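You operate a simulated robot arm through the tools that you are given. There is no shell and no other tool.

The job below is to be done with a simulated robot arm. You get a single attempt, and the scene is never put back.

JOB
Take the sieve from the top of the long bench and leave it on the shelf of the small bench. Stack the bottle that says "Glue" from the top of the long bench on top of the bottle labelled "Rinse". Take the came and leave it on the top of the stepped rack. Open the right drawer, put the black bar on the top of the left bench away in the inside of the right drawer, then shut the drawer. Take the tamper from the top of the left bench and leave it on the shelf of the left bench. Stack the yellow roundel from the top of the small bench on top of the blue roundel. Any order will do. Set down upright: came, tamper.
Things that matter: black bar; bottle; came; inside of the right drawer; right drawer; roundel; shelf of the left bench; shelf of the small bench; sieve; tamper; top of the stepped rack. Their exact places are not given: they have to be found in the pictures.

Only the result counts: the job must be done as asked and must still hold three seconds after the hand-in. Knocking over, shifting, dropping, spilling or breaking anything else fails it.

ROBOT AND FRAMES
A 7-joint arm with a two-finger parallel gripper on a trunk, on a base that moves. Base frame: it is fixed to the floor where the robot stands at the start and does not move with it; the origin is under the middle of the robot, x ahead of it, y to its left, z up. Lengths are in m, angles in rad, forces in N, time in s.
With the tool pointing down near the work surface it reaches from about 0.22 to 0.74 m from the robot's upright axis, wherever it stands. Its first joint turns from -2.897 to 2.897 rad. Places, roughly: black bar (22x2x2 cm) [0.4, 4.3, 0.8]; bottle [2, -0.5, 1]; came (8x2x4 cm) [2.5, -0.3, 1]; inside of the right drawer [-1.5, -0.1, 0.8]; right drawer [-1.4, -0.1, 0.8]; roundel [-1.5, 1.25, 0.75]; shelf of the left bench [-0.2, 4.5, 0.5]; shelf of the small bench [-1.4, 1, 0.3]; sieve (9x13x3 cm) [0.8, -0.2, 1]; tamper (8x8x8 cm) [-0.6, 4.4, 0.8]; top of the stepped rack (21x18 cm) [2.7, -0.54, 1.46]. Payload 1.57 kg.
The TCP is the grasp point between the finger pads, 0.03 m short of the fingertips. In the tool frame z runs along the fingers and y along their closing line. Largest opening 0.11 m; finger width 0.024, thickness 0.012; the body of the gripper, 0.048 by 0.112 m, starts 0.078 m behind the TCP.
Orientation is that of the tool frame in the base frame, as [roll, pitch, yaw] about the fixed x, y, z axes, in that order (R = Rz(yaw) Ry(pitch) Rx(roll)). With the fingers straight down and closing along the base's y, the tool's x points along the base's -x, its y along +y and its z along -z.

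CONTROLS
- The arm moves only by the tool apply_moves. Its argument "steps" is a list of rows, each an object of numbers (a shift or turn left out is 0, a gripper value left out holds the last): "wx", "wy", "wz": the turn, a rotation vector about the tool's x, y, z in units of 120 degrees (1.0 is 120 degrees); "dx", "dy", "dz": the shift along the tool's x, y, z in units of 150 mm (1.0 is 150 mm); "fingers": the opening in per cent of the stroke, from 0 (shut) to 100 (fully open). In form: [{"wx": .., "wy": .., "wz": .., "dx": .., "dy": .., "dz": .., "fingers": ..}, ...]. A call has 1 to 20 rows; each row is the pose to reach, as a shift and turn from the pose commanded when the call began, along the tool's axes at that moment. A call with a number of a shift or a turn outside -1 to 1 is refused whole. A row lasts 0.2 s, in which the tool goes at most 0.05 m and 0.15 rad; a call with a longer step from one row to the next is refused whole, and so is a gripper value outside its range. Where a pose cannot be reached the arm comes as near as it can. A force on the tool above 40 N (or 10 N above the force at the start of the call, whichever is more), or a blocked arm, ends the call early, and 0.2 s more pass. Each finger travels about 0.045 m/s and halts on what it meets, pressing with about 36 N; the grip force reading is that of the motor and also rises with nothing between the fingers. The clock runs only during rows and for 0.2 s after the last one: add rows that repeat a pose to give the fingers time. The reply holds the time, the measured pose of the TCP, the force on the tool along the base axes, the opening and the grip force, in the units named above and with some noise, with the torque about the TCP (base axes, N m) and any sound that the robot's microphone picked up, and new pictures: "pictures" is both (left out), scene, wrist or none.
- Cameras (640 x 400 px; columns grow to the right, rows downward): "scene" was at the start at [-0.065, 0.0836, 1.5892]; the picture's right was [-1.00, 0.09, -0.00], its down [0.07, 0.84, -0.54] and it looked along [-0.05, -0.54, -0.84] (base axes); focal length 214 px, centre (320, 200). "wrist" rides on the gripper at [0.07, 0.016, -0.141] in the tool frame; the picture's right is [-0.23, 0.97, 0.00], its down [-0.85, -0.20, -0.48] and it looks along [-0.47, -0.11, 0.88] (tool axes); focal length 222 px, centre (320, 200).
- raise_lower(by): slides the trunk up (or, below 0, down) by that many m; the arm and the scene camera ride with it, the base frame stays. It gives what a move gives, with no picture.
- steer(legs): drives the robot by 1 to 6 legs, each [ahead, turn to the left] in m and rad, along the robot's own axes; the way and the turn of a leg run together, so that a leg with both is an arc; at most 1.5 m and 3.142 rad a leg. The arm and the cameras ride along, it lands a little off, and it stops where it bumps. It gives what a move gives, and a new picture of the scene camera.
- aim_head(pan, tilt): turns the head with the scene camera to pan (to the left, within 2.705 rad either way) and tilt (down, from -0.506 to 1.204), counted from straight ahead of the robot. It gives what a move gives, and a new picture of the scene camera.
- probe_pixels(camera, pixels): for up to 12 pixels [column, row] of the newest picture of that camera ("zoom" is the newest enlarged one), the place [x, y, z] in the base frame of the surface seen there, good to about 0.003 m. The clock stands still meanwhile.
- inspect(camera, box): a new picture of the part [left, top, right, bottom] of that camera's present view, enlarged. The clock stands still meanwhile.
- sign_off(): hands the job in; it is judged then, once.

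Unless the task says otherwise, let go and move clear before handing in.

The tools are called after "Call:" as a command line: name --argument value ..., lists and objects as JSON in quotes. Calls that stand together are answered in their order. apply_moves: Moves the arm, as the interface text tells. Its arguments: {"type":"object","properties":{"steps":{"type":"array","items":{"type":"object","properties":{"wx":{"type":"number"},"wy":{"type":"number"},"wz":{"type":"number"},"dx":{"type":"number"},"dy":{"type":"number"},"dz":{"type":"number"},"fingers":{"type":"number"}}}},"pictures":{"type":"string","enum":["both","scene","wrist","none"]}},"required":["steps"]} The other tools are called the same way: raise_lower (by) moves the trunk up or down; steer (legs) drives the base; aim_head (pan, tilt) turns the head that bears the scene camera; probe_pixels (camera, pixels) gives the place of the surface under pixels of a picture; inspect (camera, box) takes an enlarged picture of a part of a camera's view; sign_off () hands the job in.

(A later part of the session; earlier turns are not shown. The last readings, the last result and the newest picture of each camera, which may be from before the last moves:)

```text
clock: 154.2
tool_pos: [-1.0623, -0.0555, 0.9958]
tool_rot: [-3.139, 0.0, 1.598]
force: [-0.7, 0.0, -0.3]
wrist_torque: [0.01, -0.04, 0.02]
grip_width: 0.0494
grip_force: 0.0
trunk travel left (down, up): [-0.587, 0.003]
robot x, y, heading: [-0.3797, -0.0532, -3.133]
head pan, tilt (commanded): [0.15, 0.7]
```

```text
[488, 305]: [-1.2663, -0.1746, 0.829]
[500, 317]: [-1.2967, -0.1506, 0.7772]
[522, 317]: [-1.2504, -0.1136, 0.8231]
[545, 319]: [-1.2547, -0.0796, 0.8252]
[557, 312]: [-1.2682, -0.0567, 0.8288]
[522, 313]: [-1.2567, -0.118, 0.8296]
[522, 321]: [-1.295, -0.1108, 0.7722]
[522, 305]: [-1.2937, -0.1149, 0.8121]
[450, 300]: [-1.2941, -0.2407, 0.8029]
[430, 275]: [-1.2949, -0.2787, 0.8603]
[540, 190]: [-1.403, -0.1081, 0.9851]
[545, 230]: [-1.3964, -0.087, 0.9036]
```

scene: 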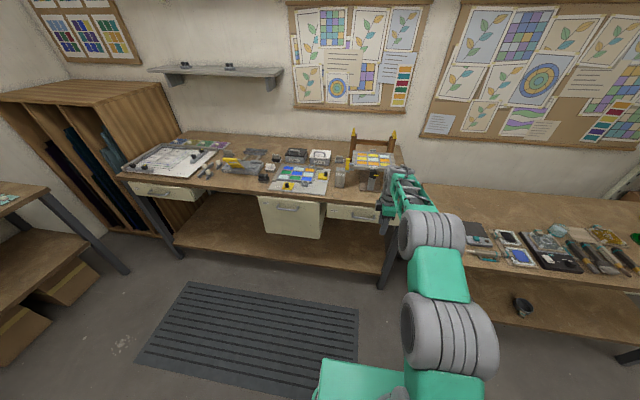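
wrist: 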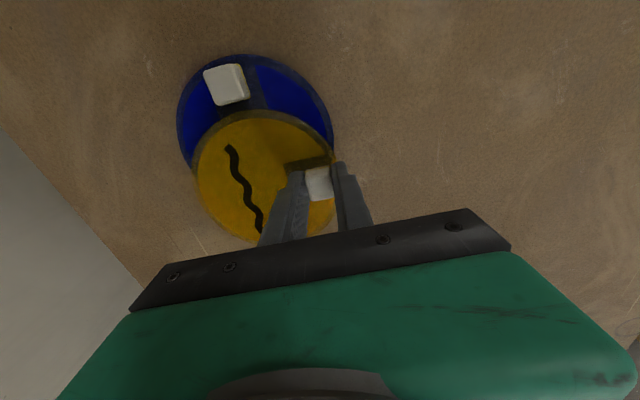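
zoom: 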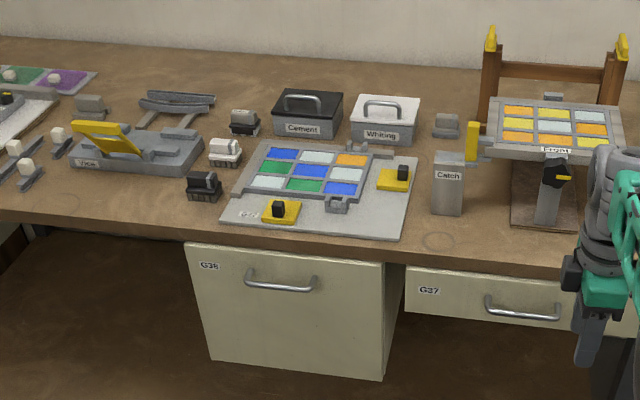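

Handle bar centre ≈(-1.257,-0.115,0.824), with 3.3 cm gap behind it. Narrow the fingers to ~0.03, shift 6 cm in -y, and drive forward 0.195 to be above it.

Call:
apply_moves --steps '[{"dx": -0.2, "dy": -0.005, "wz": 0.007, "fingers": 35}, {"dx": -0.397, "dy": -0.011, "wz": 0.013, "fingers": 27}, {"dx": -0.397, "dy": -0.011, "wz": 0.013, "fingers": 27}]' --pictures "none"

Call:
steer --legs '[[0.195, 0]]'

Call:
inspect --camera "wrist" --box '[0, 0, 640, 400]'

```text
clock: 155.0
tool_pos: [-1.0618, -0.1144, 0.9949]
tool_rot: [-3.139, 0.0, 1.572]
force: [0.1, 0.4, 0.0]
wrist_torque: [-0.02, 0.0, 0.0]
grip_width: 0.0295
grip_force: 0.0
trunk travel left (down, up): [-0.587, 0.003]
robot x, y, heading: [-0.3715, -0.0492, -3.132]
head pan, tilt (commanded): [0.15, 0.7]
```

```text
clock: 156.6
tool_pos: [-1.2588, -0.1186, 0.9949]
tool_rot: [3.141, 0.0, 1.577]
force: [0.3, 0.1, -0.1]
wrist_torque: [0.0, -0.01, 0.04]
grip_width: 0.0298
grip_force: 0.0
trunk travel left (down, up): [-0.587, 0.003]
robot x, y, heading: [-0.5716, -0.0517, -3.132]
head pan, tilt (commanded): [0.15, 0.7]
```

scene: 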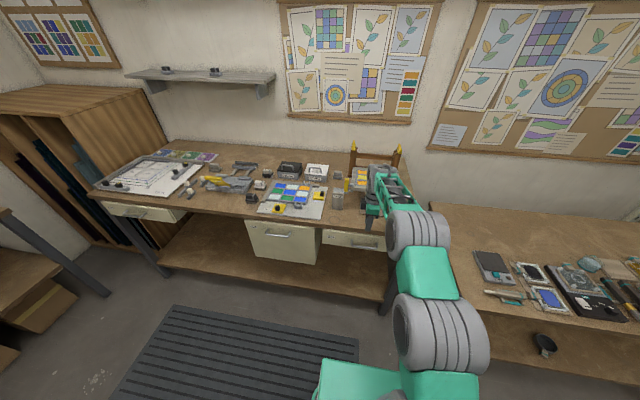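

```text
1.00 times, centred on (320, 200) of wrist (not enlarged: the box is as wide or as high as the picture)
```

zoom: 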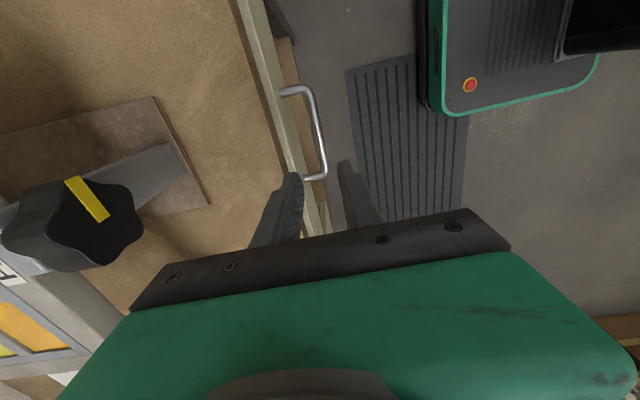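

Call:
probe_pixels --camera "wrist" --pixels '[[305, 88], [316, 120], [322, 150], [325, 172], [312, 179], [285, 92], [250, 60], [290, 165], [180, 200], [100, 200], [150, 150], [60, 250]]'

```text
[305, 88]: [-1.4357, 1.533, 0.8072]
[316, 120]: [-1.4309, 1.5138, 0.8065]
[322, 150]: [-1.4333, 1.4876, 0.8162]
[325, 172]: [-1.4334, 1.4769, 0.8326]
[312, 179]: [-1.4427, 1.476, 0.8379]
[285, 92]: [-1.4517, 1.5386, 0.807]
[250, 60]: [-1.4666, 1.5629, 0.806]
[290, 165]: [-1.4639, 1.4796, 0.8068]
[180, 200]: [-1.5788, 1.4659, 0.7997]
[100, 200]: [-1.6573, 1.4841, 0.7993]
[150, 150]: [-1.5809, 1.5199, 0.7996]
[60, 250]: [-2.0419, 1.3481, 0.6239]
```

Call:
probe_pixels --camera "zoom" --pixels '[[305, 88], [316, 120], [322, 150], [325, 172], [312, 179], [285, 92], [250, 60], [290, 165], [180, 200], [100, 200], [150, 150], [60, 250]]'

```text
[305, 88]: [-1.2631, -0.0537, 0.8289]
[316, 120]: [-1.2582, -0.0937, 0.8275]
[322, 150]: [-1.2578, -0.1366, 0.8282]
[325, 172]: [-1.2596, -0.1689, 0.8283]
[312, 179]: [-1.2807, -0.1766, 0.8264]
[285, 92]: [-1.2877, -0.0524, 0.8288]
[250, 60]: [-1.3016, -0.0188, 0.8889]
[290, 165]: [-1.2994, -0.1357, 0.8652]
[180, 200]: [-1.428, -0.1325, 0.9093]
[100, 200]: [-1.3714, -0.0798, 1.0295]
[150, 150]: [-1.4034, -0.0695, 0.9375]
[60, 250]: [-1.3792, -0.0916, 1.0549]
```

The bar's centreline is at x≈-1.258, z≈0.828, matching the tool. Lower 0.16 with the trunk in two steps.

Call:
raise_lower --by -0.1

Call:
inspect --camera "wrist" --box '[160, 60, 480, 260]'

```text
clock: 157.9
tool_pos: [-1.2584, -0.1192, 0.8952]
tool_rot: [-3.14, 0.0, 1.577]
force: [-0.2, -0.3, -0.3]
wrist_torque: [0.0, -0.02, -0.02]
grip_width: 0.0296
grip_force: 0.1
trunk travel left (down, up): [-0.487, 0.103]
robot x, y, heading: [-0.572, -0.0544, -3.132]
head pan, tilt (commanded): [0.15, 0.7]
```

```text
2.00 times, centred on (320, 160) of wrist
```

zoom: 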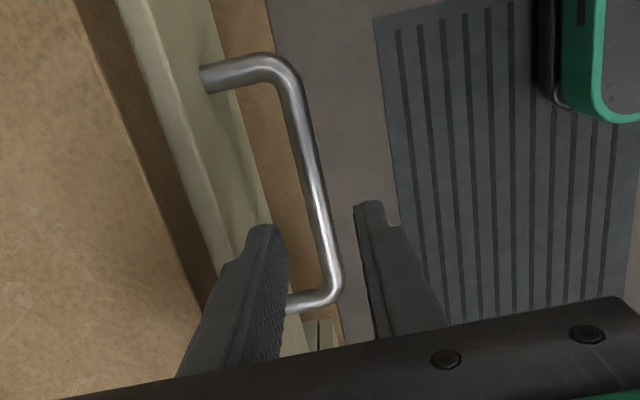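

Call:
raise_lower --by -0.06

Call:
apply_moves --steps '[{"fingers": 10}, {"fingers": 0}, {"fingers": 0}, {"fingers": 0}]' --pictures "wrist"

```text
clock: 158.9
tool_pos: [-1.2579, -0.1199, 0.8346]
tool_rot: [-3.141, 0.0, 1.575]
force: [-0.4, 0.1, -0.6]
wrist_torque: [0.0, 0.0, -0.01]
grip_width: 0.0297
grip_force: 0.0
trunk travel left (down, up): [-0.427, 0.163]
robot x, y, heading: [-0.5726, -0.0527, -3.129]
head pan, tilt (commanded): [0.15, 0.7]
```

```text
clock: 159.9
tool_pos: [-1.2583, -0.1184, 0.8355]
tool_rot: [-3.14, -0.001, 1.575]
force: [-1.1, -0.5, -0.6]
wrist_torque: [0.01, 0.01, -0.17]
grip_width: 0.0119
grip_force: 29.1
trunk travel left (down, up): [-0.427, 0.163]
robot x, y, heading: [-0.5738, -0.0537, -3.132]
head pan, tilt (commanded): [0.15, 0.7]
```

wrist: 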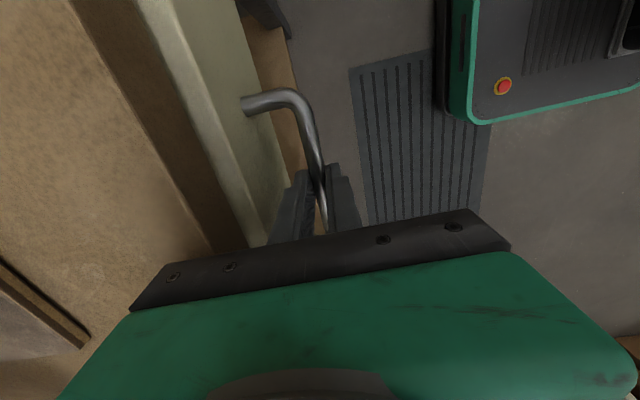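

Bar gripped (0.012 m). Pull by reversing 0.12 m and check that the drawer follows.

Call:
steer --legs '[[-0.12, 0]]'

Call:
inspect --camera "wrist" --box '[0, 0, 640, 400]'

```text
clock: 161.2
tool_pos: [-1.1369, -0.1182, 0.8366]
tool_rot: [-3.141, -0.003, 1.577]
force: [0.7, -22.0, 0.7]
wrist_torque: [-0.28, -0.02, -0.11]
grip_width: 0.0118
grip_force: 28.7
trunk travel left (down, up): [-0.427, 0.163]
robot x, y, heading: [-0.4559, -0.0516, -3.128]
head pan, tilt (commanded): [0.15, 0.7]
```

scene: 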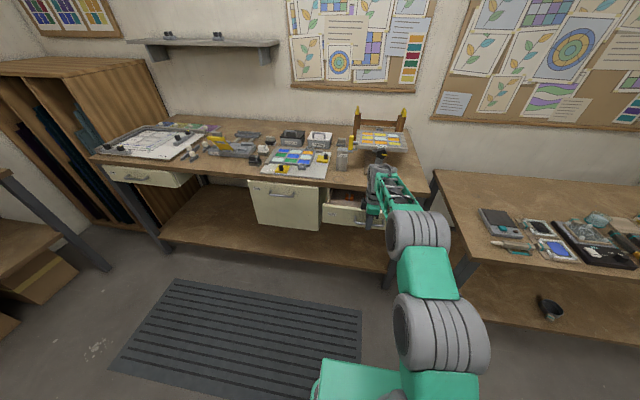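

```text
1.00 times, centred on (320, 200) of wrist (not enlarged: the box is as wide or as high as the picture)
```

zoom: 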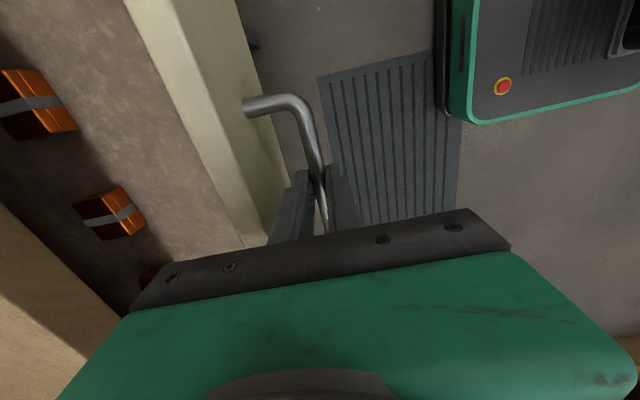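

The drawer follows (contents visible at left of the wrist view). There's a 22 N sideways load; relieve it slightly and pull another 0.12 m.

Call:
apply_moves --steps '[{"dx": -0.02}, {"dx": -0.02}]' --pictures "none"

Call:
steer --legs '[[-0.12, 0]]'

Call:
inspect --camera "wrist" --box '[0, 0, 640, 400]'

Call:
probe_pixels --camera "zoom" --pixels '[[40, 100], [120, 150], [110, 215], [200, 100], [160, 200], [230, 170], [190, 60], [60, 300], [150, 280], [20, 200]]'

```text
clock: 161.8
tool_pos: [-1.1364, -0.1174, 0.8334]
tool_rot: [3.141, 0.0, 1.574]
force: [0.8, 10.4, 0.9]
wrist_torque: [0.8, 0.04, 0.07]
grip_width: 0.0115
grip_force: 28.7
trunk travel left (down, up): [-0.427, 0.163]
robot x, y, heading: [-0.4507, -0.0497, -3.129]
head pan, tilt (commanded): [0.15, 0.7]
```

```text
clock: 163.0
tool_pos: [-1.0172, -0.1189, 0.8349]
tool_rot: [3.141, -0.001, 1.578]
force: [1.1, -2.5, -0.3]
wrist_torque: [-0.81, 0.08, -0.27]
grip_width: 0.0115
grip_force: 29.4
trunk travel left (down, up): [-0.427, 0.163]
robot x, y, heading: [-0.3316, -0.0493, -3.129]
head pan, tilt (commanded): [0.15, 0.7]
```

scene: 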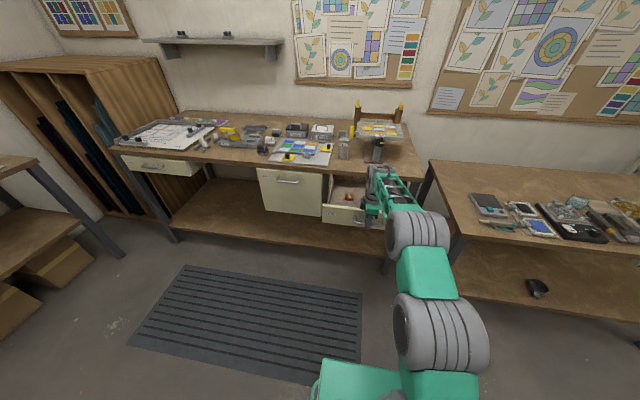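

```text
1.00 times, centred on (320, 200) of wrist (not enlarged: the box is as wide or as high as the picture)
```

zoom: 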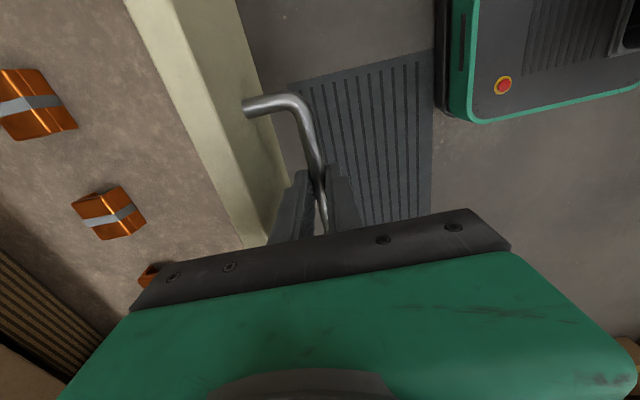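

```text
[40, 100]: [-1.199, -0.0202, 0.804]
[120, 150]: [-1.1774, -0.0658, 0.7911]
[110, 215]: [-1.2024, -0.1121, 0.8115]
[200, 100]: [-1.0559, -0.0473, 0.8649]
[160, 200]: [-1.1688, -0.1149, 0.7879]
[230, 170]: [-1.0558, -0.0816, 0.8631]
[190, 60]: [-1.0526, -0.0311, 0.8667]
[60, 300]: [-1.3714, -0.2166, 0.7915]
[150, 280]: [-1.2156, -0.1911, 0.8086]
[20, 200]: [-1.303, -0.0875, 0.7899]
```

The drawer is open 0.24 m: floor z≈0.79, small orange items at x≈-1.20, front panel top z≈0.866 at x≈-1.055. There's ~10 cm clear behind the front. Release the handle and rise.

Call:
apply_moves --steps '[{"fingers": 20}, {"fingers": 28}, {"fingers": 28}]' --pictures "none"

Call:
raise_lower --by 0.16

Call:
aim_head --pan 0.15 --tilt 0.8

Call:
inspect --camera "scene" --box '[280, 120, 440, 220]'

```text
clock: 163.8
tool_pos: [-1.0174, -0.1182, 0.836]
tool_rot: [-3.139, 0.001, 1.577]
force: [0.2, -0.6, 0.3]
wrist_torque: [0.0, 0.03, 0.0]
grip_width: 0.0306
grip_force: 0.1
trunk travel left (down, up): [-0.427, 0.163]
robot x, y, heading: [-0.3353, -0.0534, -3.13]
head pan, tilt (commanded): [0.15, 0.7]
```

```text
clock: 165.7
tool_pos: [-1.0183, -0.1188, 0.9935]
tool_rot: [-3.14, -0.001, 1.577]
force: [-0.2, -0.3, -0.3]
wrist_torque: [0.03, 0.0, 0.0]
grip_width: 0.0307
grip_force: 0.1
trunk travel left (down, up): [-0.587, 0.003]
robot x, y, heading: [-0.3314, -0.0527, -3.128]
head pan, tilt (commanded): [0.15, 0.7]
```

```text
clock: 166.3
tool_pos: [-1.017, -0.1195, 0.9954]
tool_rot: [-3.14, -0.001, 1.578]
force: [0.6, -0.3, 0.6]
wrist_torque: [-0.02, 0.02, -0.01]
grip_width: 0.0305
grip_force: 0.1
trunk travel left (down, up): [-0.587, 0.003]
robot x, y, heading: [-0.3332, -0.0507, -3.135]
head pan, tilt (commanded): [0.15, 0.799]
```

scene: 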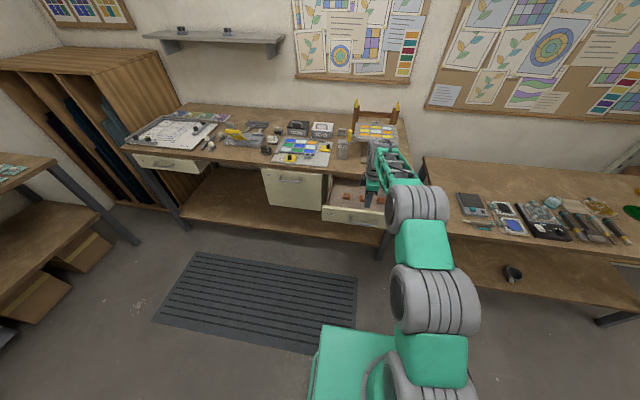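

```text
4.00 times, centred on (360, 170) of scene
```

zoom: 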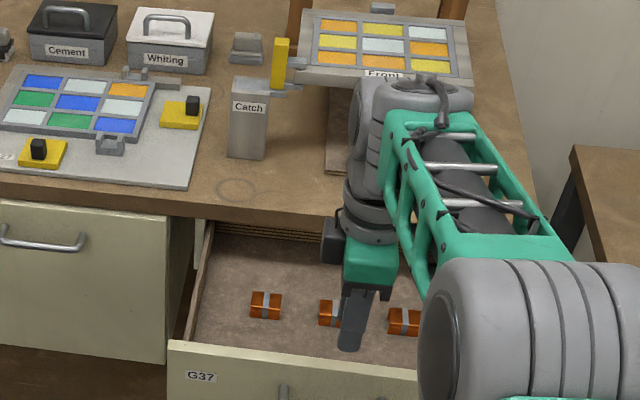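

Now head to the left bench: turn right to ~104°, drive to x≈-0.6, then straight along +y.

Call:
steer --legs '[[0, -1.328], [1.08, 0], [0, -0.25]]'

```text
clock: 176.1
tool_pos: [-0.6781, 1.6987, 0.9951]
tool_rot: [-3.141, 0.002, 0.0]
force: [-0.2, 0.3, 0.6]
wrist_torque: [-0.03, 0.01, 0.02]
grip_width: 0.0305
grip_force: 0.1
trunk travel left (down, up): [-0.587, 0.003]
robot x, y, heading: [-0.6143, 1.0107, 1.575]
head pan, tilt (commanded): [0.15, 0.799]
```

scene: 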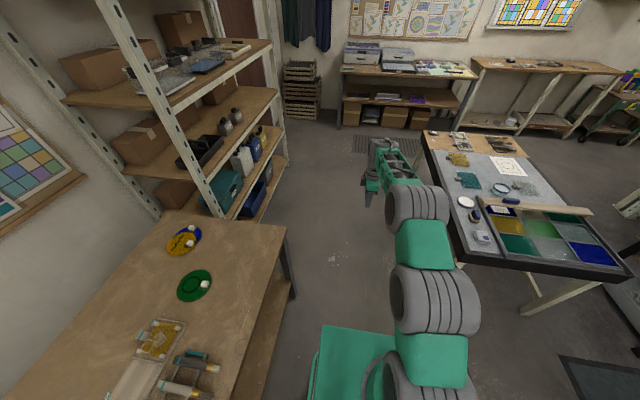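

Heading 1.575 at (-0.614,1.011); the corridor is clear. Drive 2.3 m ahead.

Call:
steer --legs '[[1.2, 0], [1.1, 0]]'

Call:
aim_head --pan 0.0 --tilt 0.6

Call:
inspect --camera "scene" --box '[160, 120, 400, 270]'

```text
clock: 187.4
tool_pos: [-0.6321, 4.0083, 0.9947]
tool_rot: [-3.141, -0.001, -0.028]
force: [0.1, 0.1, -0.6]
wrist_torque: [-0.02, -0.01, -0.03]
grip_width: 0.0307
grip_force: 0.0
trunk travel left (down, up): [-0.587, 0.003]
robot x, y, heading: [-0.5868, 3.3227, 1.553]
head pan, tilt (commanded): [0.15, 0.799]
```

scene: 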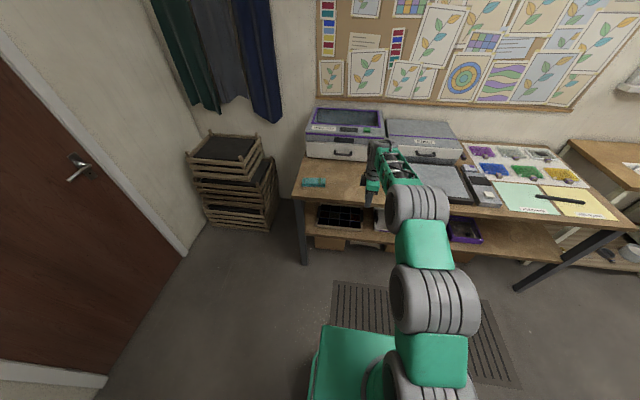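

```text
clock: 188.2
tool_pos: [-0.6324, 4.0103, 0.9948]
tool_rot: [3.14, 0.0, -0.029]
force: [-1.2, 0.7, 0.2]
wrist_torque: [-0.03, 0.0, 0.03]
grip_width: 0.0311
grip_force: 0.0
trunk travel left (down, up): [-0.587, 0.003]
robot x, y, heading: [-0.5885, 3.3165, 1.552]
head pan, tilt (commanded): [0.0, 0.6]
```

scene: 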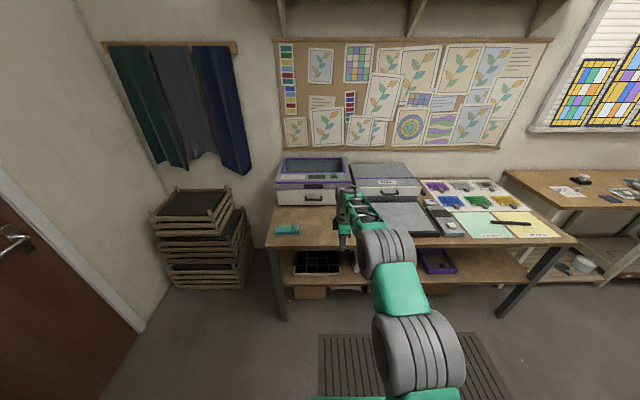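

```text
2.67 times, centred on (280, 195) of scene
```

zoom: 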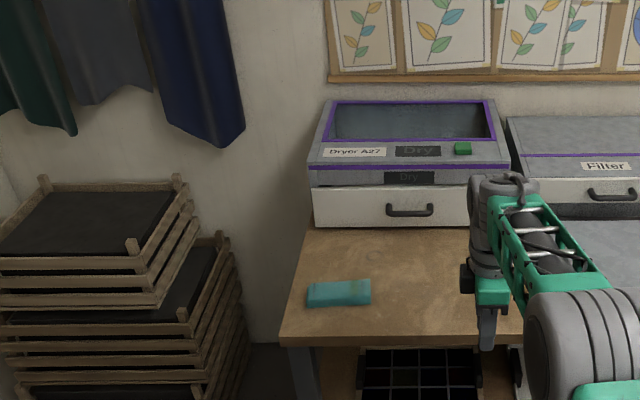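

Call:
inspect --camera "wrist" --box '[0, 0, 640, 400]'

Call:
inspect --camera "scene" --box '[290, 170, 450, 270]'

```text
1.00 times, centred on (320, 200) of wrist (not enlarged: the box is as wide or as high as the picture)
```

zoom: 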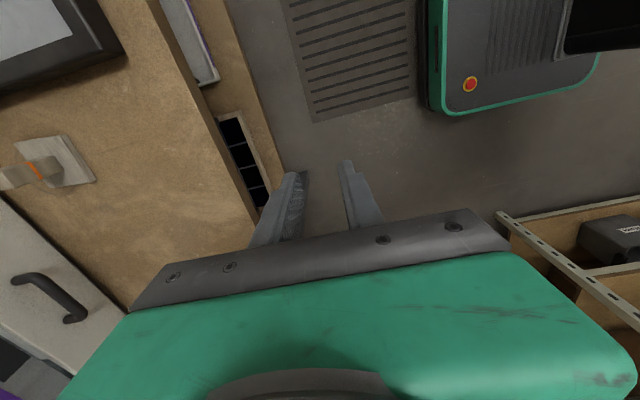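

```text
4.00 times, centred on (370, 220) of scene
```

zoom: 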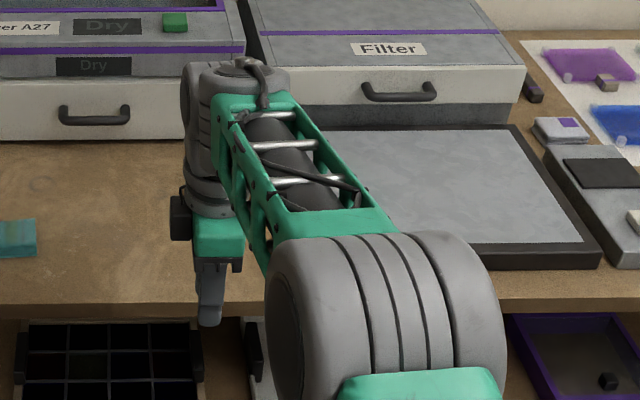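

The tamper appears at left of the wrist view (65,160). Probe it and the bench edges from a fresh wrist view.

Call:
inspect --camera "wrist" --box '[0, 60, 260, 260]'

Call:
probe_pixels --camera "zoom" --pixels '[[130, 145], [100, 140], [175, 230], [140, 240], [65, 200], [50, 190], [10, 215], [100, 190], [300, 180], [370, 260], [60, 330], [290, 110]]'

```text
2.00 times, centred on (130, 160) of wrist
```

zoom: 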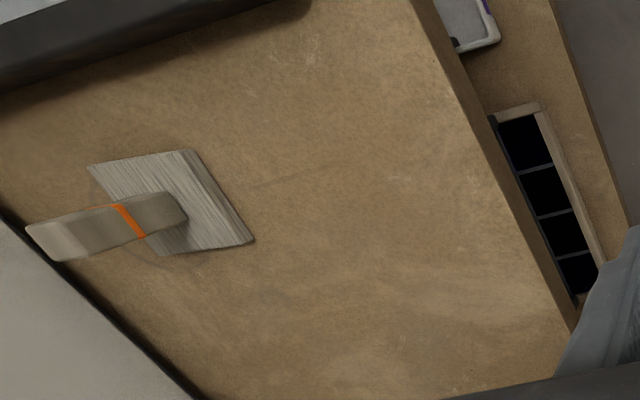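

```text
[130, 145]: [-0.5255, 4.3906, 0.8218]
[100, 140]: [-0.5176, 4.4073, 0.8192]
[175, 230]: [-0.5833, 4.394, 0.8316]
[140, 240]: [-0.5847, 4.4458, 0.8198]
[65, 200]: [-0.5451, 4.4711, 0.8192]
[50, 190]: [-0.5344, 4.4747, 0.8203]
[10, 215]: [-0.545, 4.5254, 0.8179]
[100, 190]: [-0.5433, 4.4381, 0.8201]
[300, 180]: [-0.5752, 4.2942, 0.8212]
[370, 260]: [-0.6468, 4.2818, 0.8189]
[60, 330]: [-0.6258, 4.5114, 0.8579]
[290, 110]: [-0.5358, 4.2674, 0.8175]
```

Call:
probe_pixels --camera "zoom" --pixels '[[95, 168], [190, 154], [248, 238], [168, 250], [40, 230], [60, 255], [125, 215], [180, 205], [215, 200], [30, 240], [150, 170]]'

```text
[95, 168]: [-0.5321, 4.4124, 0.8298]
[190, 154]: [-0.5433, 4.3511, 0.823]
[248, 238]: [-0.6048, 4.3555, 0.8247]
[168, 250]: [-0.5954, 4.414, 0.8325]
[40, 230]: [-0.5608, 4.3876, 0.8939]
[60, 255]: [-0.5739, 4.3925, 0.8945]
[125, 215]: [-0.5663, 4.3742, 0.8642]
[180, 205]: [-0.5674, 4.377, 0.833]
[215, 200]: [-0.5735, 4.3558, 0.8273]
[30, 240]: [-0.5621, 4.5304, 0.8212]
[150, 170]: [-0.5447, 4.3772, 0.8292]
```

Tamper: base centre ≈(-0.569,4.383), post top z≈0.895. I'll turn the tool another 90° (camera toward the robot side, looking outward), which also stays far from the last joint's limit.

Call:
apply_moves --steps '[{"wz": 0.068}, {"wz": 0.136}, {"wz": 0.205}, {"wz": 0.273}, {"wz": 0.341}, {"wz": 0.41}, {"wz": 0.478}, {"wz": 0.546}, {"wz": 0.614}, {"wz": 0.683}, {"wz": 0.736, "fingers": 60}, {"wz": 0.736, "fingers": 60}]' --pictures "both"

```text
clock: 190.8
tool_pos: [-0.6318, 4.0087, 0.9941]
tool_rot: [3.141, -0.001, -1.571]
force: [0.4, -0.4, -0.1]
wrist_torque: [0.0, 0.0, 0.01]
grip_width: 0.0662
grip_force: 0.0
trunk travel left (down, up): [-0.587, 0.003]
robot x, y, heading: [-0.5893, 3.3232, 1.545]
head pan, tilt (commanded): [0.0, 0.6]
```

scene: 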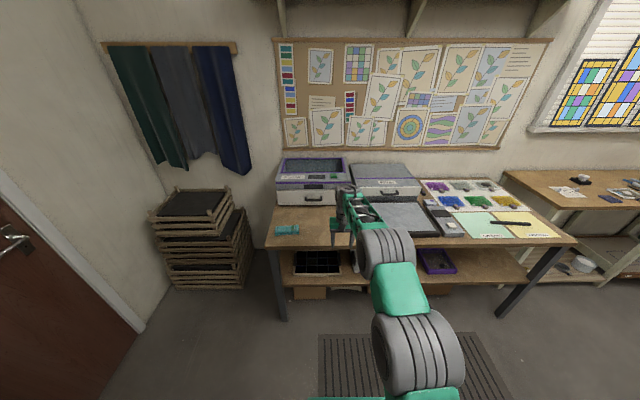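
wrist: 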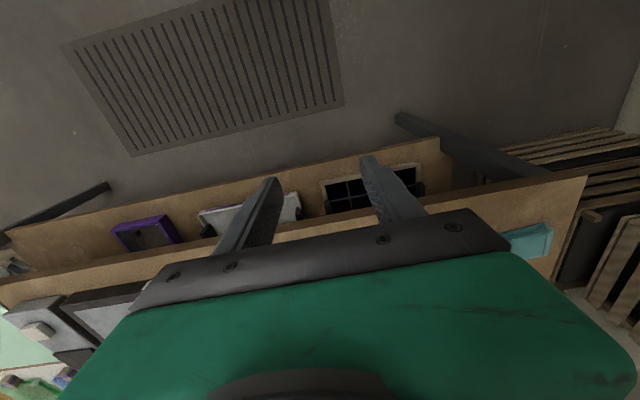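

Probe the shelf layout visible in this wrist view.

Call:
probe_pixels --camera "wrist" --pixels '[[200, 190], [300, 172], [200, 200], [300, 185], [115, 235], [172, 215], [200, 230], [320, 185], [425, 170], [425, 150], [60, 235], [330, 215]]'

Call:
inspect --camera "wrist" --box '[60, 130, 460, 290]'

```text
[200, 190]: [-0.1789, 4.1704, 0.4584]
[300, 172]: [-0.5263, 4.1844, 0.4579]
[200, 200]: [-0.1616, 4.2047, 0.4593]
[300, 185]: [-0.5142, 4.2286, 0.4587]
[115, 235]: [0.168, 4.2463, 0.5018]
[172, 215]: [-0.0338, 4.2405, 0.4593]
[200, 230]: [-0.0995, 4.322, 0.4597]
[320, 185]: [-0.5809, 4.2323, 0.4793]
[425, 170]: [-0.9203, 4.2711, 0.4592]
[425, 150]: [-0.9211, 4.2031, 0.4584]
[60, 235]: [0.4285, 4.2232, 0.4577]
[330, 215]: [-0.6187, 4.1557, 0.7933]
```

```text
1.60 times, centred on (260, 210) of wrist
```

zoom: 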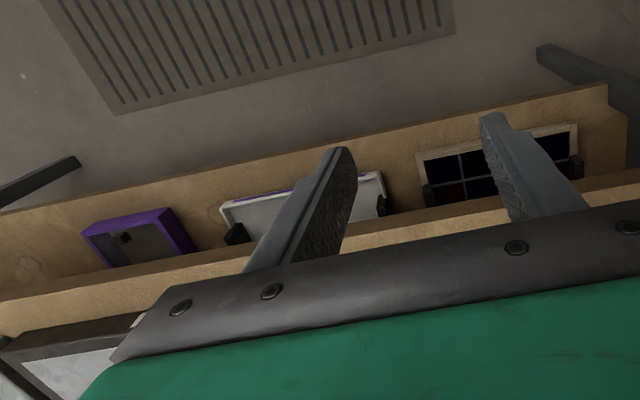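

Shelf z≈0.459, bench underside ≈0.79, free shelf space at x≈0.25–0.6 (right of the purple box). I'll tilt the tool 30° forward and shift 5.6 cm in +x, then drive up so the fingers come over the tamper's post.

Call:
apply_moves --steps '[{"dy": -0.09, "wy": -0.0625}, {"dy": -0.19, "wy": -0.125}, {"dy": -0.28, "wy": -0.1875}, {"dy": -0.373, "wy": -0.25}, {"dy": -0.373, "wy": -0.25}]' --pictures "none"

Call:
steer --legs '[[0.35, 0]]'

Call:
inspect --camera "wrist" --box '[0, 0, 640, 400]'

```text
clock: 192.0
tool_pos: [-0.5755, 4.0099, 0.9936]
tool_rot: [3.141, 0.525, -1.57]
force: [-0.5, -0.1, 0.6]
wrist_torque: [-0.01, -0.01, -0.03]
grip_width: 0.0659
grip_force: 0.1
trunk travel left (down, up): [-0.587, 0.003]
robot x, y, heading: [-0.5875, 3.3201, 1.546]
head pan, tilt (commanded): [0.0, 0.6]
```

```text
clock: 194.2
tool_pos: [-0.5747, 4.3542, 0.9916]
tool_rot: [3.139, 0.524, -1.565]
force: [-0.9, 0.9, -0.6]
wrist_torque: [0.0, -0.01, 0.0]
grip_width: 0.0662
grip_force: 0.2
trunk travel left (down, up): [-0.587, 0.003]
robot x, y, heading: [-0.5817, 3.6659, 1.556]
head pan, tilt (commanded): [0.0, 0.6]
```

scene: 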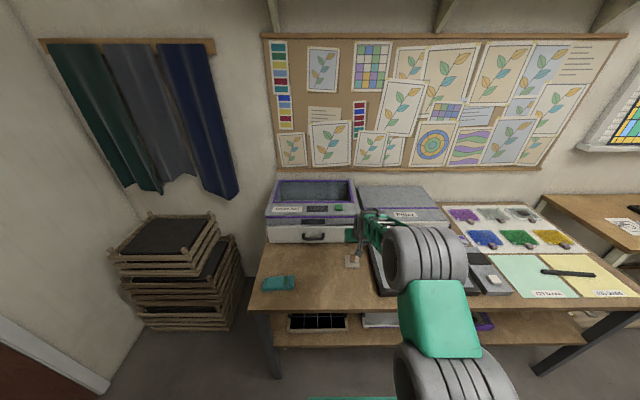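

```text
1.00 times, centred on (320, 200) of wrist (not enlarged: the box is as wide or as high as the picture)
```

zoom: 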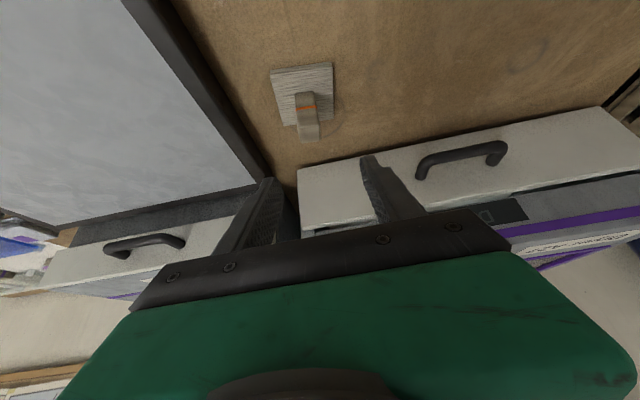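

The tilted wrist camera sees the tamper clearly at (305,100). Probe it precisely.

Call:
inspect --camera "wrist" --box '[240, 50, 400, 150]'

Call:
probe_pixels --camera "zoom" --pixels '[[130, 85], [360, 60], [370, 230], [200, 310], [230, 180], [300, 175], [265, 290], [250, 340], [305, 340], [280, 345], [225, 230], [300, 230]]'

```text
4.00 times, centred on (320, 100) of wrist
```

zoom: 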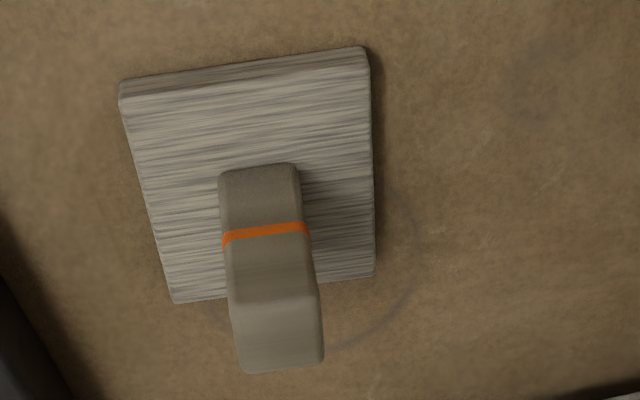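

```text
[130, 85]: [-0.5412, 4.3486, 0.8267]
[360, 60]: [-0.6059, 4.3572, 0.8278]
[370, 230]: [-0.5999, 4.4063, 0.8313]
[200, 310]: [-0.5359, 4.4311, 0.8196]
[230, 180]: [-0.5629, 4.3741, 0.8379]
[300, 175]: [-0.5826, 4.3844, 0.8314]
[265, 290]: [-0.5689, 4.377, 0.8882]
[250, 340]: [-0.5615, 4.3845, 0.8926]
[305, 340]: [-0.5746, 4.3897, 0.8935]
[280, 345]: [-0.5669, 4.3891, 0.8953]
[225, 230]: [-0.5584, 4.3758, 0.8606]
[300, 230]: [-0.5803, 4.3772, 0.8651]
```

Post centre ≈(-0.569,4.386), 2.2 cm wide, rotated about -7.6°. Align the tool yaw and centre it over the post, then lower the trunk.

Call:
apply_moves --steps '[{"dx": -0.09, "dy": -0.02, "dz": 0.05, "wx": 0.016, "wz": 0.027}, {"dx": -0.173, "dy": -0.04, "dz": 0.1, "wx": 0.031, "wz": 0.0538}, {"dx": -0.173, "dy": -0.04, "dz": 0.1, "wx": 0.031, "wz": 0.0538}]' --pictures "none"

Call:
raise_lower --by -0.08

Call:
inspect --camera "wrist" --box '[160, 60, 480, 260]'

```text
clock: 195.0
tool_pos: [-0.5681, 4.3852, 0.992]
tool_rot: [3.139, 0.523, -1.694]
force: [0.7, 0.3, -0.2]
wrist_torque: [-0.03, 0.01, -0.01]
grip_width: 0.0661
grip_force: 0.0
trunk travel left (down, up): [-0.587, 0.003]
robot x, y, heading: [-0.5823, 3.6683, 1.552]
head pan, tilt (commanded): [0.0, 0.6]
```

```text
clock: 196.2
tool_pos: [-0.5678, 4.3847, 0.9116]
tool_rot: [3.141, 0.526, -1.694]
force: [-0.2, 0.5, 0.0]
wrist_torque: [-0.02, 0.0, 0.04]
grip_width: 0.0662
grip_force: 0.2
trunk travel left (down, up): [-0.507, 0.083]
robot x, y, heading: [-0.5811, 3.6666, 1.555]
head pan, tilt (commanded): [0.0, 0.6]
```

```text
2.00 times, centred on (320, 160) of wrist
```

zoom: 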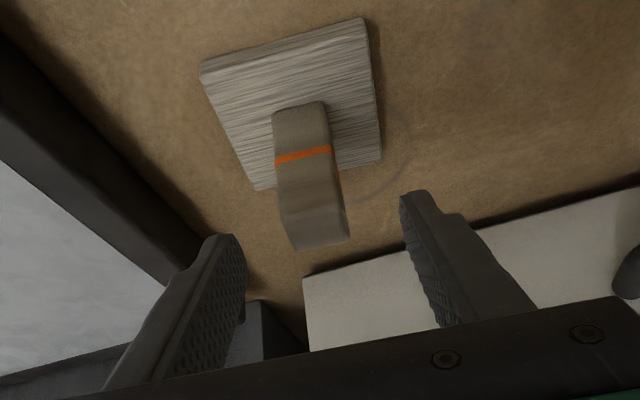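

Call:
probe_pixels --camera "zoom" --pixels '[[150, 260], [170, 270], [100, 190], [190, 240], [225, 245], [420, 200], [310, 240], [350, 200]]'

```text
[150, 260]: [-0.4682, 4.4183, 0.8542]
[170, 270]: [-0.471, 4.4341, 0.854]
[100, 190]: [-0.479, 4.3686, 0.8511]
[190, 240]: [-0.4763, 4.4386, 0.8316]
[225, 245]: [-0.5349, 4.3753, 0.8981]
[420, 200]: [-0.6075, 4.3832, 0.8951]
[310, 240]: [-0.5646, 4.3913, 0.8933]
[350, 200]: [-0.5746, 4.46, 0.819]
```

Clear of the tray (edge x≈-0.48). Lower to z≈0.872 and close.

Call:
raise_lower --by -0.04

Call:
apply_moves --steps '[{"fingers": 40}, {"fingers": 20}, {"fingers": 0}, {"fingers": 0}, {"fingers": 0}, {"fingers": 0}]' --pictures "wrist"

```text
clock: 197.0
tool_pos: [-0.5687, 4.3844, 0.8722]
tool_rot: [3.14, 0.526, -1.695]
force: [-1.3, 0.4, 1.1]
wrist_torque: [0.01, 0.02, -0.02]
grip_width: 0.0662
grip_force: 0.0
trunk travel left (down, up): [-0.467, 0.123]
robot x, y, heading: [-0.5826, 3.6667, 1.553]
head pan, tilt (commanded): [0.0, 0.6]
```

```text
clock: 198.4
tool_pos: [-0.5688, 4.3848, 0.8732]
tool_rot: [3.14, 0.523, -1.694]
force: [0.0, 0.4, 0.5]
wrist_torque: [0.0, -0.07, 0.03]
grip_width: 0.0237
grip_force: 36.0
trunk travel left (down, up): [-0.467, 0.123]
robot x, y, heading: [-0.5816, 3.6659, 1.557]
head pan, tilt (commanded): [0.0, 0.6]
```

wrist: 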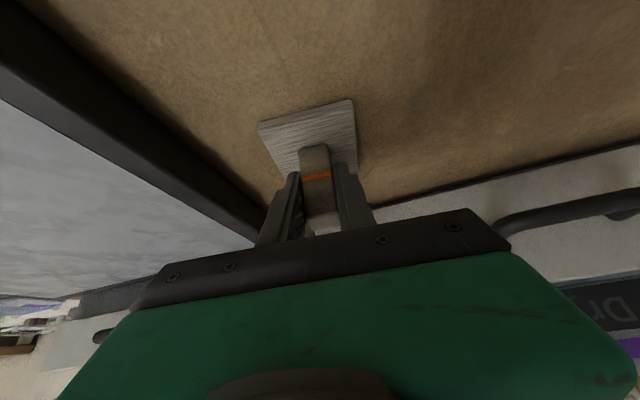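

Gripped at 0.0237. Lift 3 cm and verify it stays upright in the grip.

Call:
raise_lower --by 0.04

Call:
inspect --camera "wrist" --box '[220, 70, 420, 195]'

Call:
probe_pixels --camera "zoom" --pixels '[[130, 175], [425, 110], [430, 290], [180, 310], [300, 200], [200, 200], [400, 150]]'

```text
clock: 199.2
tool_pos: [-0.5684, 4.3851, 0.9132]
tool_rot: [3.14, 0.524, -1.695]
force: [0.1, 0.5, -2.3]
wrist_torque: [-0.05, 0.02, 0.02]
grip_width: 0.0238
grip_force: 35.5
trunk travel left (down, up): [-0.507, 0.083]
robot x, y, heading: [-0.5799, 3.6616, 1.553]
head pan, tilt (commanded): [0.0, 0.6]
```

```text
3.20 times, centred on (320, 132) of wrist
```

zoom: 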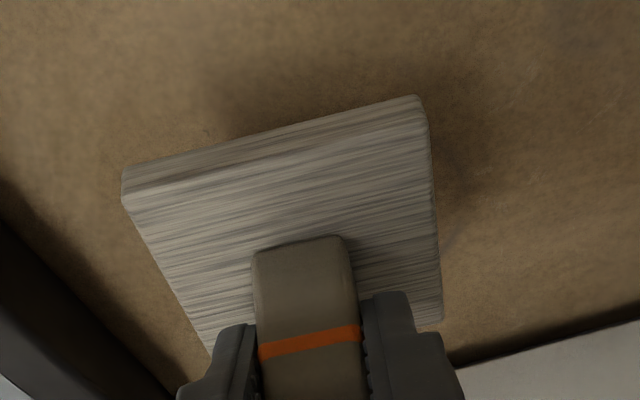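

```text
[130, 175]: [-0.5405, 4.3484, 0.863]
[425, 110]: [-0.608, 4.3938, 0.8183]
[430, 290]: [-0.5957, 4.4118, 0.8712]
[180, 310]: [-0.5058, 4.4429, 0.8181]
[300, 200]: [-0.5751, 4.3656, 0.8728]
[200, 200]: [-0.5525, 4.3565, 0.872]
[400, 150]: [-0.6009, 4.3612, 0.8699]
```

The tamper hangs level (bottom ≈0.0537 below TCP). Before moving sideways, look back-right to see where the middle table ends.

Call:
raise_lower --by 0.08

Call:
aim_head --pan -1.9 --tilt 0.7

Call:
probe_pixels --camera "scene" --pixels '[[320, 200], [250, 200], [400, 200], [450, 200], [320, 300], [400, 300], [200, 250], [500, 250], [150, 150], [300, 120]]'

```text
clock: 200.4
tool_pos: [-0.5685, 4.3834, 0.9928]
tool_rot: [3.14, 0.526, -1.695]
force: [0.5, 0.8, -2.3]
wrist_torque: [0.03, 0.02, -0.02]
grip_width: 0.0236
grip_force: 36.1
trunk travel left (down, up): [-0.587, 0.003]
robot x, y, heading: [-0.5797, 3.6637, 1.555]
head pan, tilt (commanded): [0.0, 0.6]
```

```text
clock: 202.3
tool_pos: [-0.5684, 4.384, 0.993]
tool_rot: [3.139, 0.523, -1.697]
force: [0.5, -0.1, -2.4]
wrist_torque: [-0.01, 0.04, -0.07]
grip_width: 0.0237
grip_force: 36.2
trunk travel left (down, up): [-0.587, 0.003]
robot x, y, heading: [-0.5822, 3.6658, 1.556]
head pan, tilt (commanded): [-1.901, 0.7]
```

scene: 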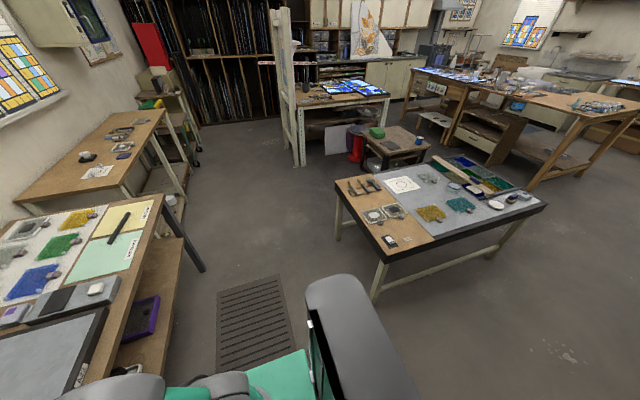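

```text
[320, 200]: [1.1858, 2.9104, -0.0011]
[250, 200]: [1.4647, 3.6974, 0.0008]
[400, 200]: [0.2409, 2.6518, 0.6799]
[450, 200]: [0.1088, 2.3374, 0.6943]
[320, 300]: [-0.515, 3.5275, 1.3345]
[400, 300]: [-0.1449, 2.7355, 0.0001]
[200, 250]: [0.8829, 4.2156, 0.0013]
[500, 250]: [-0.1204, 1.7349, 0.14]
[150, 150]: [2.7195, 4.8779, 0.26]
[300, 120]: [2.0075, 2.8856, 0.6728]
```

Call:
probe_pixels --camera "scene" --pixels '[[338, 185], [380, 255], [360, 215], [372, 298], [117, 226], [108, 243], [128, 208], [200, 268], [100, 350], [150, 300]]'

```text
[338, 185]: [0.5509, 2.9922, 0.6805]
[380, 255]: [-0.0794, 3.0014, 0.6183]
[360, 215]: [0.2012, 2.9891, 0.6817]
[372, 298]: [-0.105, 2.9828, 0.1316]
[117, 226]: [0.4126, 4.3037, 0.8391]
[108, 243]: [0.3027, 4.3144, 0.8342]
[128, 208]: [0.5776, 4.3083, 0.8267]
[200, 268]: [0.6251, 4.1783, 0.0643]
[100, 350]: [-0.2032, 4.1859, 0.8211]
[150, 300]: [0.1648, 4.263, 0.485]
```

Table far end is at y≈3.0, so there's room. Reverse a little, turn right, drive ~0.98 m along +x, and turn back to face the bench at x≈0.40.

Call:
steer --legs '[[-0.13, 0], [0, -1.556], [0.98, 0], [0, 1.571]]'

Call:
aim_head --pan 0.0 --tilt 0.7

```text
clock: 215.7
tool_pos: [0.3985, 4.2332, 0.9938]
tool_rot: [3.14, 0.522, -1.719]
force: [0.0, -0.1, -2.0]
wrist_torque: [-0.01, 0.03, -0.01]
grip_width: 0.0235
grip_force: 35.8
trunk travel left (down, up): [-0.587, 0.003]
robot x, y, heading: [0.3736, 3.517, 1.533]
head pan, tilt (commanded): [-1.901, 0.7]
```

scene: 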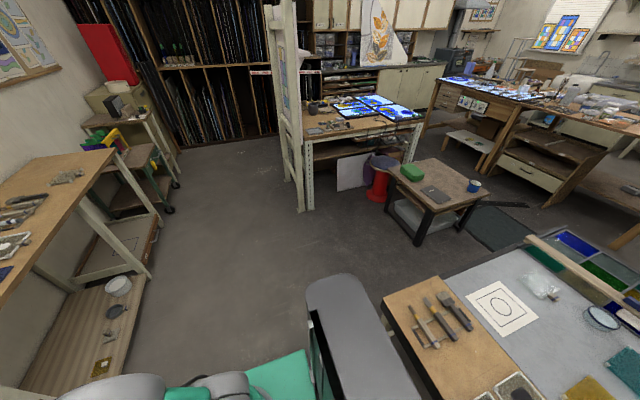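

```text
clock: 217.6
tool_pos: [0.3988, 4.2332, 0.9927]
tool_rot: [3.14, 0.524, -1.718]
force: [-0.6, 0.4, -2.3]
wrist_torque: [0.03, 0.0, 0.01]
grip_width: 0.0237
grip_force: 36.1
trunk travel left (down, up): [-0.587, 0.003]
robot x, y, heading: [0.3706, 3.5152, 1.531]
head pan, tilt (commanded): [0.0, 0.7]
```

scene: 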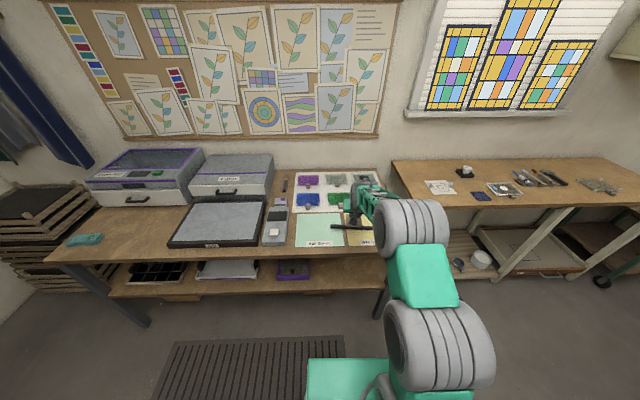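

Now at (0.371,3.515) with the tamper at (0.399,4.233). Reverse 0.2 so it clears the bench edge (y≈4.156), then lower to shelf height.

Call:
steer --legs '[[-0.2, 0]]'

Call:
raise_lower --by -0.3

Call:
raise_lower --by -0.13

Call:
aim_head --pan -0.1 --tilt 0.5

```text
clock: 219.2
tool_pos: [0.3883, 4.0318, 0.9935]
tool_rot: [3.14, 0.523, -1.717]
force: [0.5, -0.1, -1.9]
wrist_torque: [-0.04, -0.04, 0.02]
grip_width: 0.0236
grip_force: 35.0
trunk travel left (down, up): [-0.587, 0.003]
robot x, y, heading: [0.3593, 3.3162, 1.531]
head pan, tilt (commanded): [0.0, 0.7]
```

scene: 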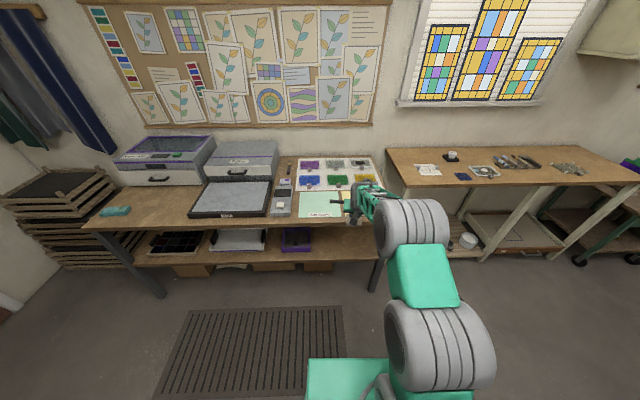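

```text
clock: 222.2
tool_pos: [0.3912, 4.0328, 0.6925]
tool_rot: [3.14, 0.524, -1.717]
force: [-0.1, -0.1, -1.4]
wrist_torque: [-0.06, -0.02, 0.0]
grip_width: 0.0236
grip_force: 35.5
trunk travel left (down, up): [-0.287, 0.303]
robot x, y, heading: [0.3606, 3.3156, 1.533]
head pan, tilt (commanded): [0.0, 0.7]
```

```text
clock: 223.8
tool_pos: [0.3896, 4.0323, 0.563]
tool_rot: [3.139, 0.523, -1.717]
force: [0.1, -0.5, -1.5]
wrist_torque: [0.01, 0.01, 0.01]
grip_width: 0.0236
grip_force: 36.1
trunk travel left (down, up): [-0.157, 0.433]
robot x, y, heading: [0.3604, 3.3112, 1.528]
head pan, tilt (commanded): [0.0, 0.7]
```

```text
clock: 224.5
tool_pos: [0.3908, 4.032, 0.562]
tool_rot: [3.141, 0.523, -1.716]
force: [0.1, -0.2, -1.5]
wrist_torque: [0.01, -0.02, 0.02]
grip_width: 0.0236
grip_force: 35.8
trunk travel left (down, up): [-0.157, 0.433]
robot x, y, heading: [0.356, 3.3146, 1.527]
head pan, tilt (commanded): [-0.099, 0.499]
```

scene: 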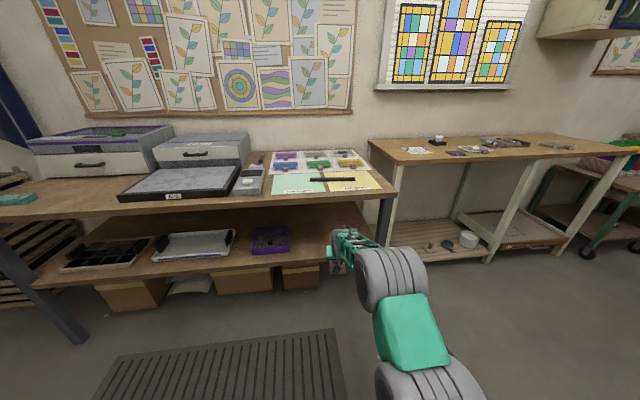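

Call:
probe_pixels --camera "scene" --pixels '[[305, 245], [315, 230], [325, 255], [310, 262], [290, 250], [385, 220], [330, 215], [325, 196]]'

Call:
steer --legs '[[0.225, 0]]'

Call:
inspect --camera "wrist" --box '[0, 0, 640, 400]'

Call:
probe_pixels --camera "zoom" --pixels '[[270, 120], [350, 110], [200, 100], [420, 100], [320, 60], [320, 20], [300, 120]]'

```text
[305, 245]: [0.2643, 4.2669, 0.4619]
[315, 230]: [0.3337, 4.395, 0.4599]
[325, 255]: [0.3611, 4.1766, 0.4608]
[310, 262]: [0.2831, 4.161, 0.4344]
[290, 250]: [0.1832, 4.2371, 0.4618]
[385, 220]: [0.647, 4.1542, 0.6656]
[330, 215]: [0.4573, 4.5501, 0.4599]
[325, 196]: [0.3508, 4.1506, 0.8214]
```

```text
clock: 226.2
tool_pos: [0.3988, 4.237, 0.551]
tool_rot: [-3.139, 0.504, -1.714]
force: [1.1, -0.1, -1.0]
wrist_torque: [0.0, -0.01, 0.02]
grip_width: 0.0237
grip_force: 35.8
trunk travel left (down, up): [-0.157, 0.433]
robot x, y, heading: [0.3706, 3.524, 1.534]
head pan, tilt (commanded): [-0.099, 0.499]
stopped in leg 1: the robot was blocked; the commanded pose is now the measured one
```

scene: 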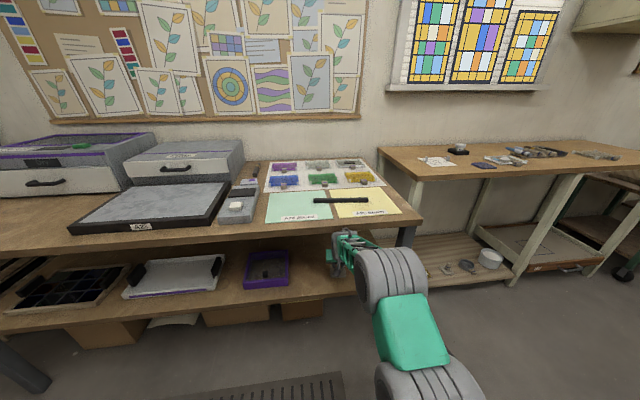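

```text
1.00 times, centred on (320, 200) of wrist (not enlarged: the box is as wide or as high as the picture)
```

zoom: 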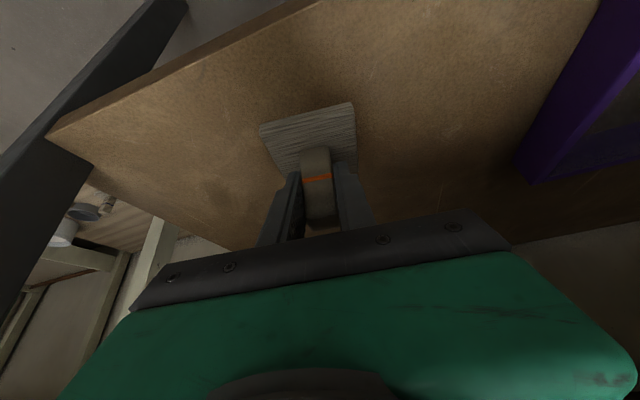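

```text
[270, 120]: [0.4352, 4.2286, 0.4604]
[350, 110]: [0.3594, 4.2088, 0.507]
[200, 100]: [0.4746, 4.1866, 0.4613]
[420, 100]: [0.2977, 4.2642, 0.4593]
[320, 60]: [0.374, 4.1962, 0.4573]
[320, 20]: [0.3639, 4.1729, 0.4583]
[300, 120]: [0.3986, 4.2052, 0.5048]
```

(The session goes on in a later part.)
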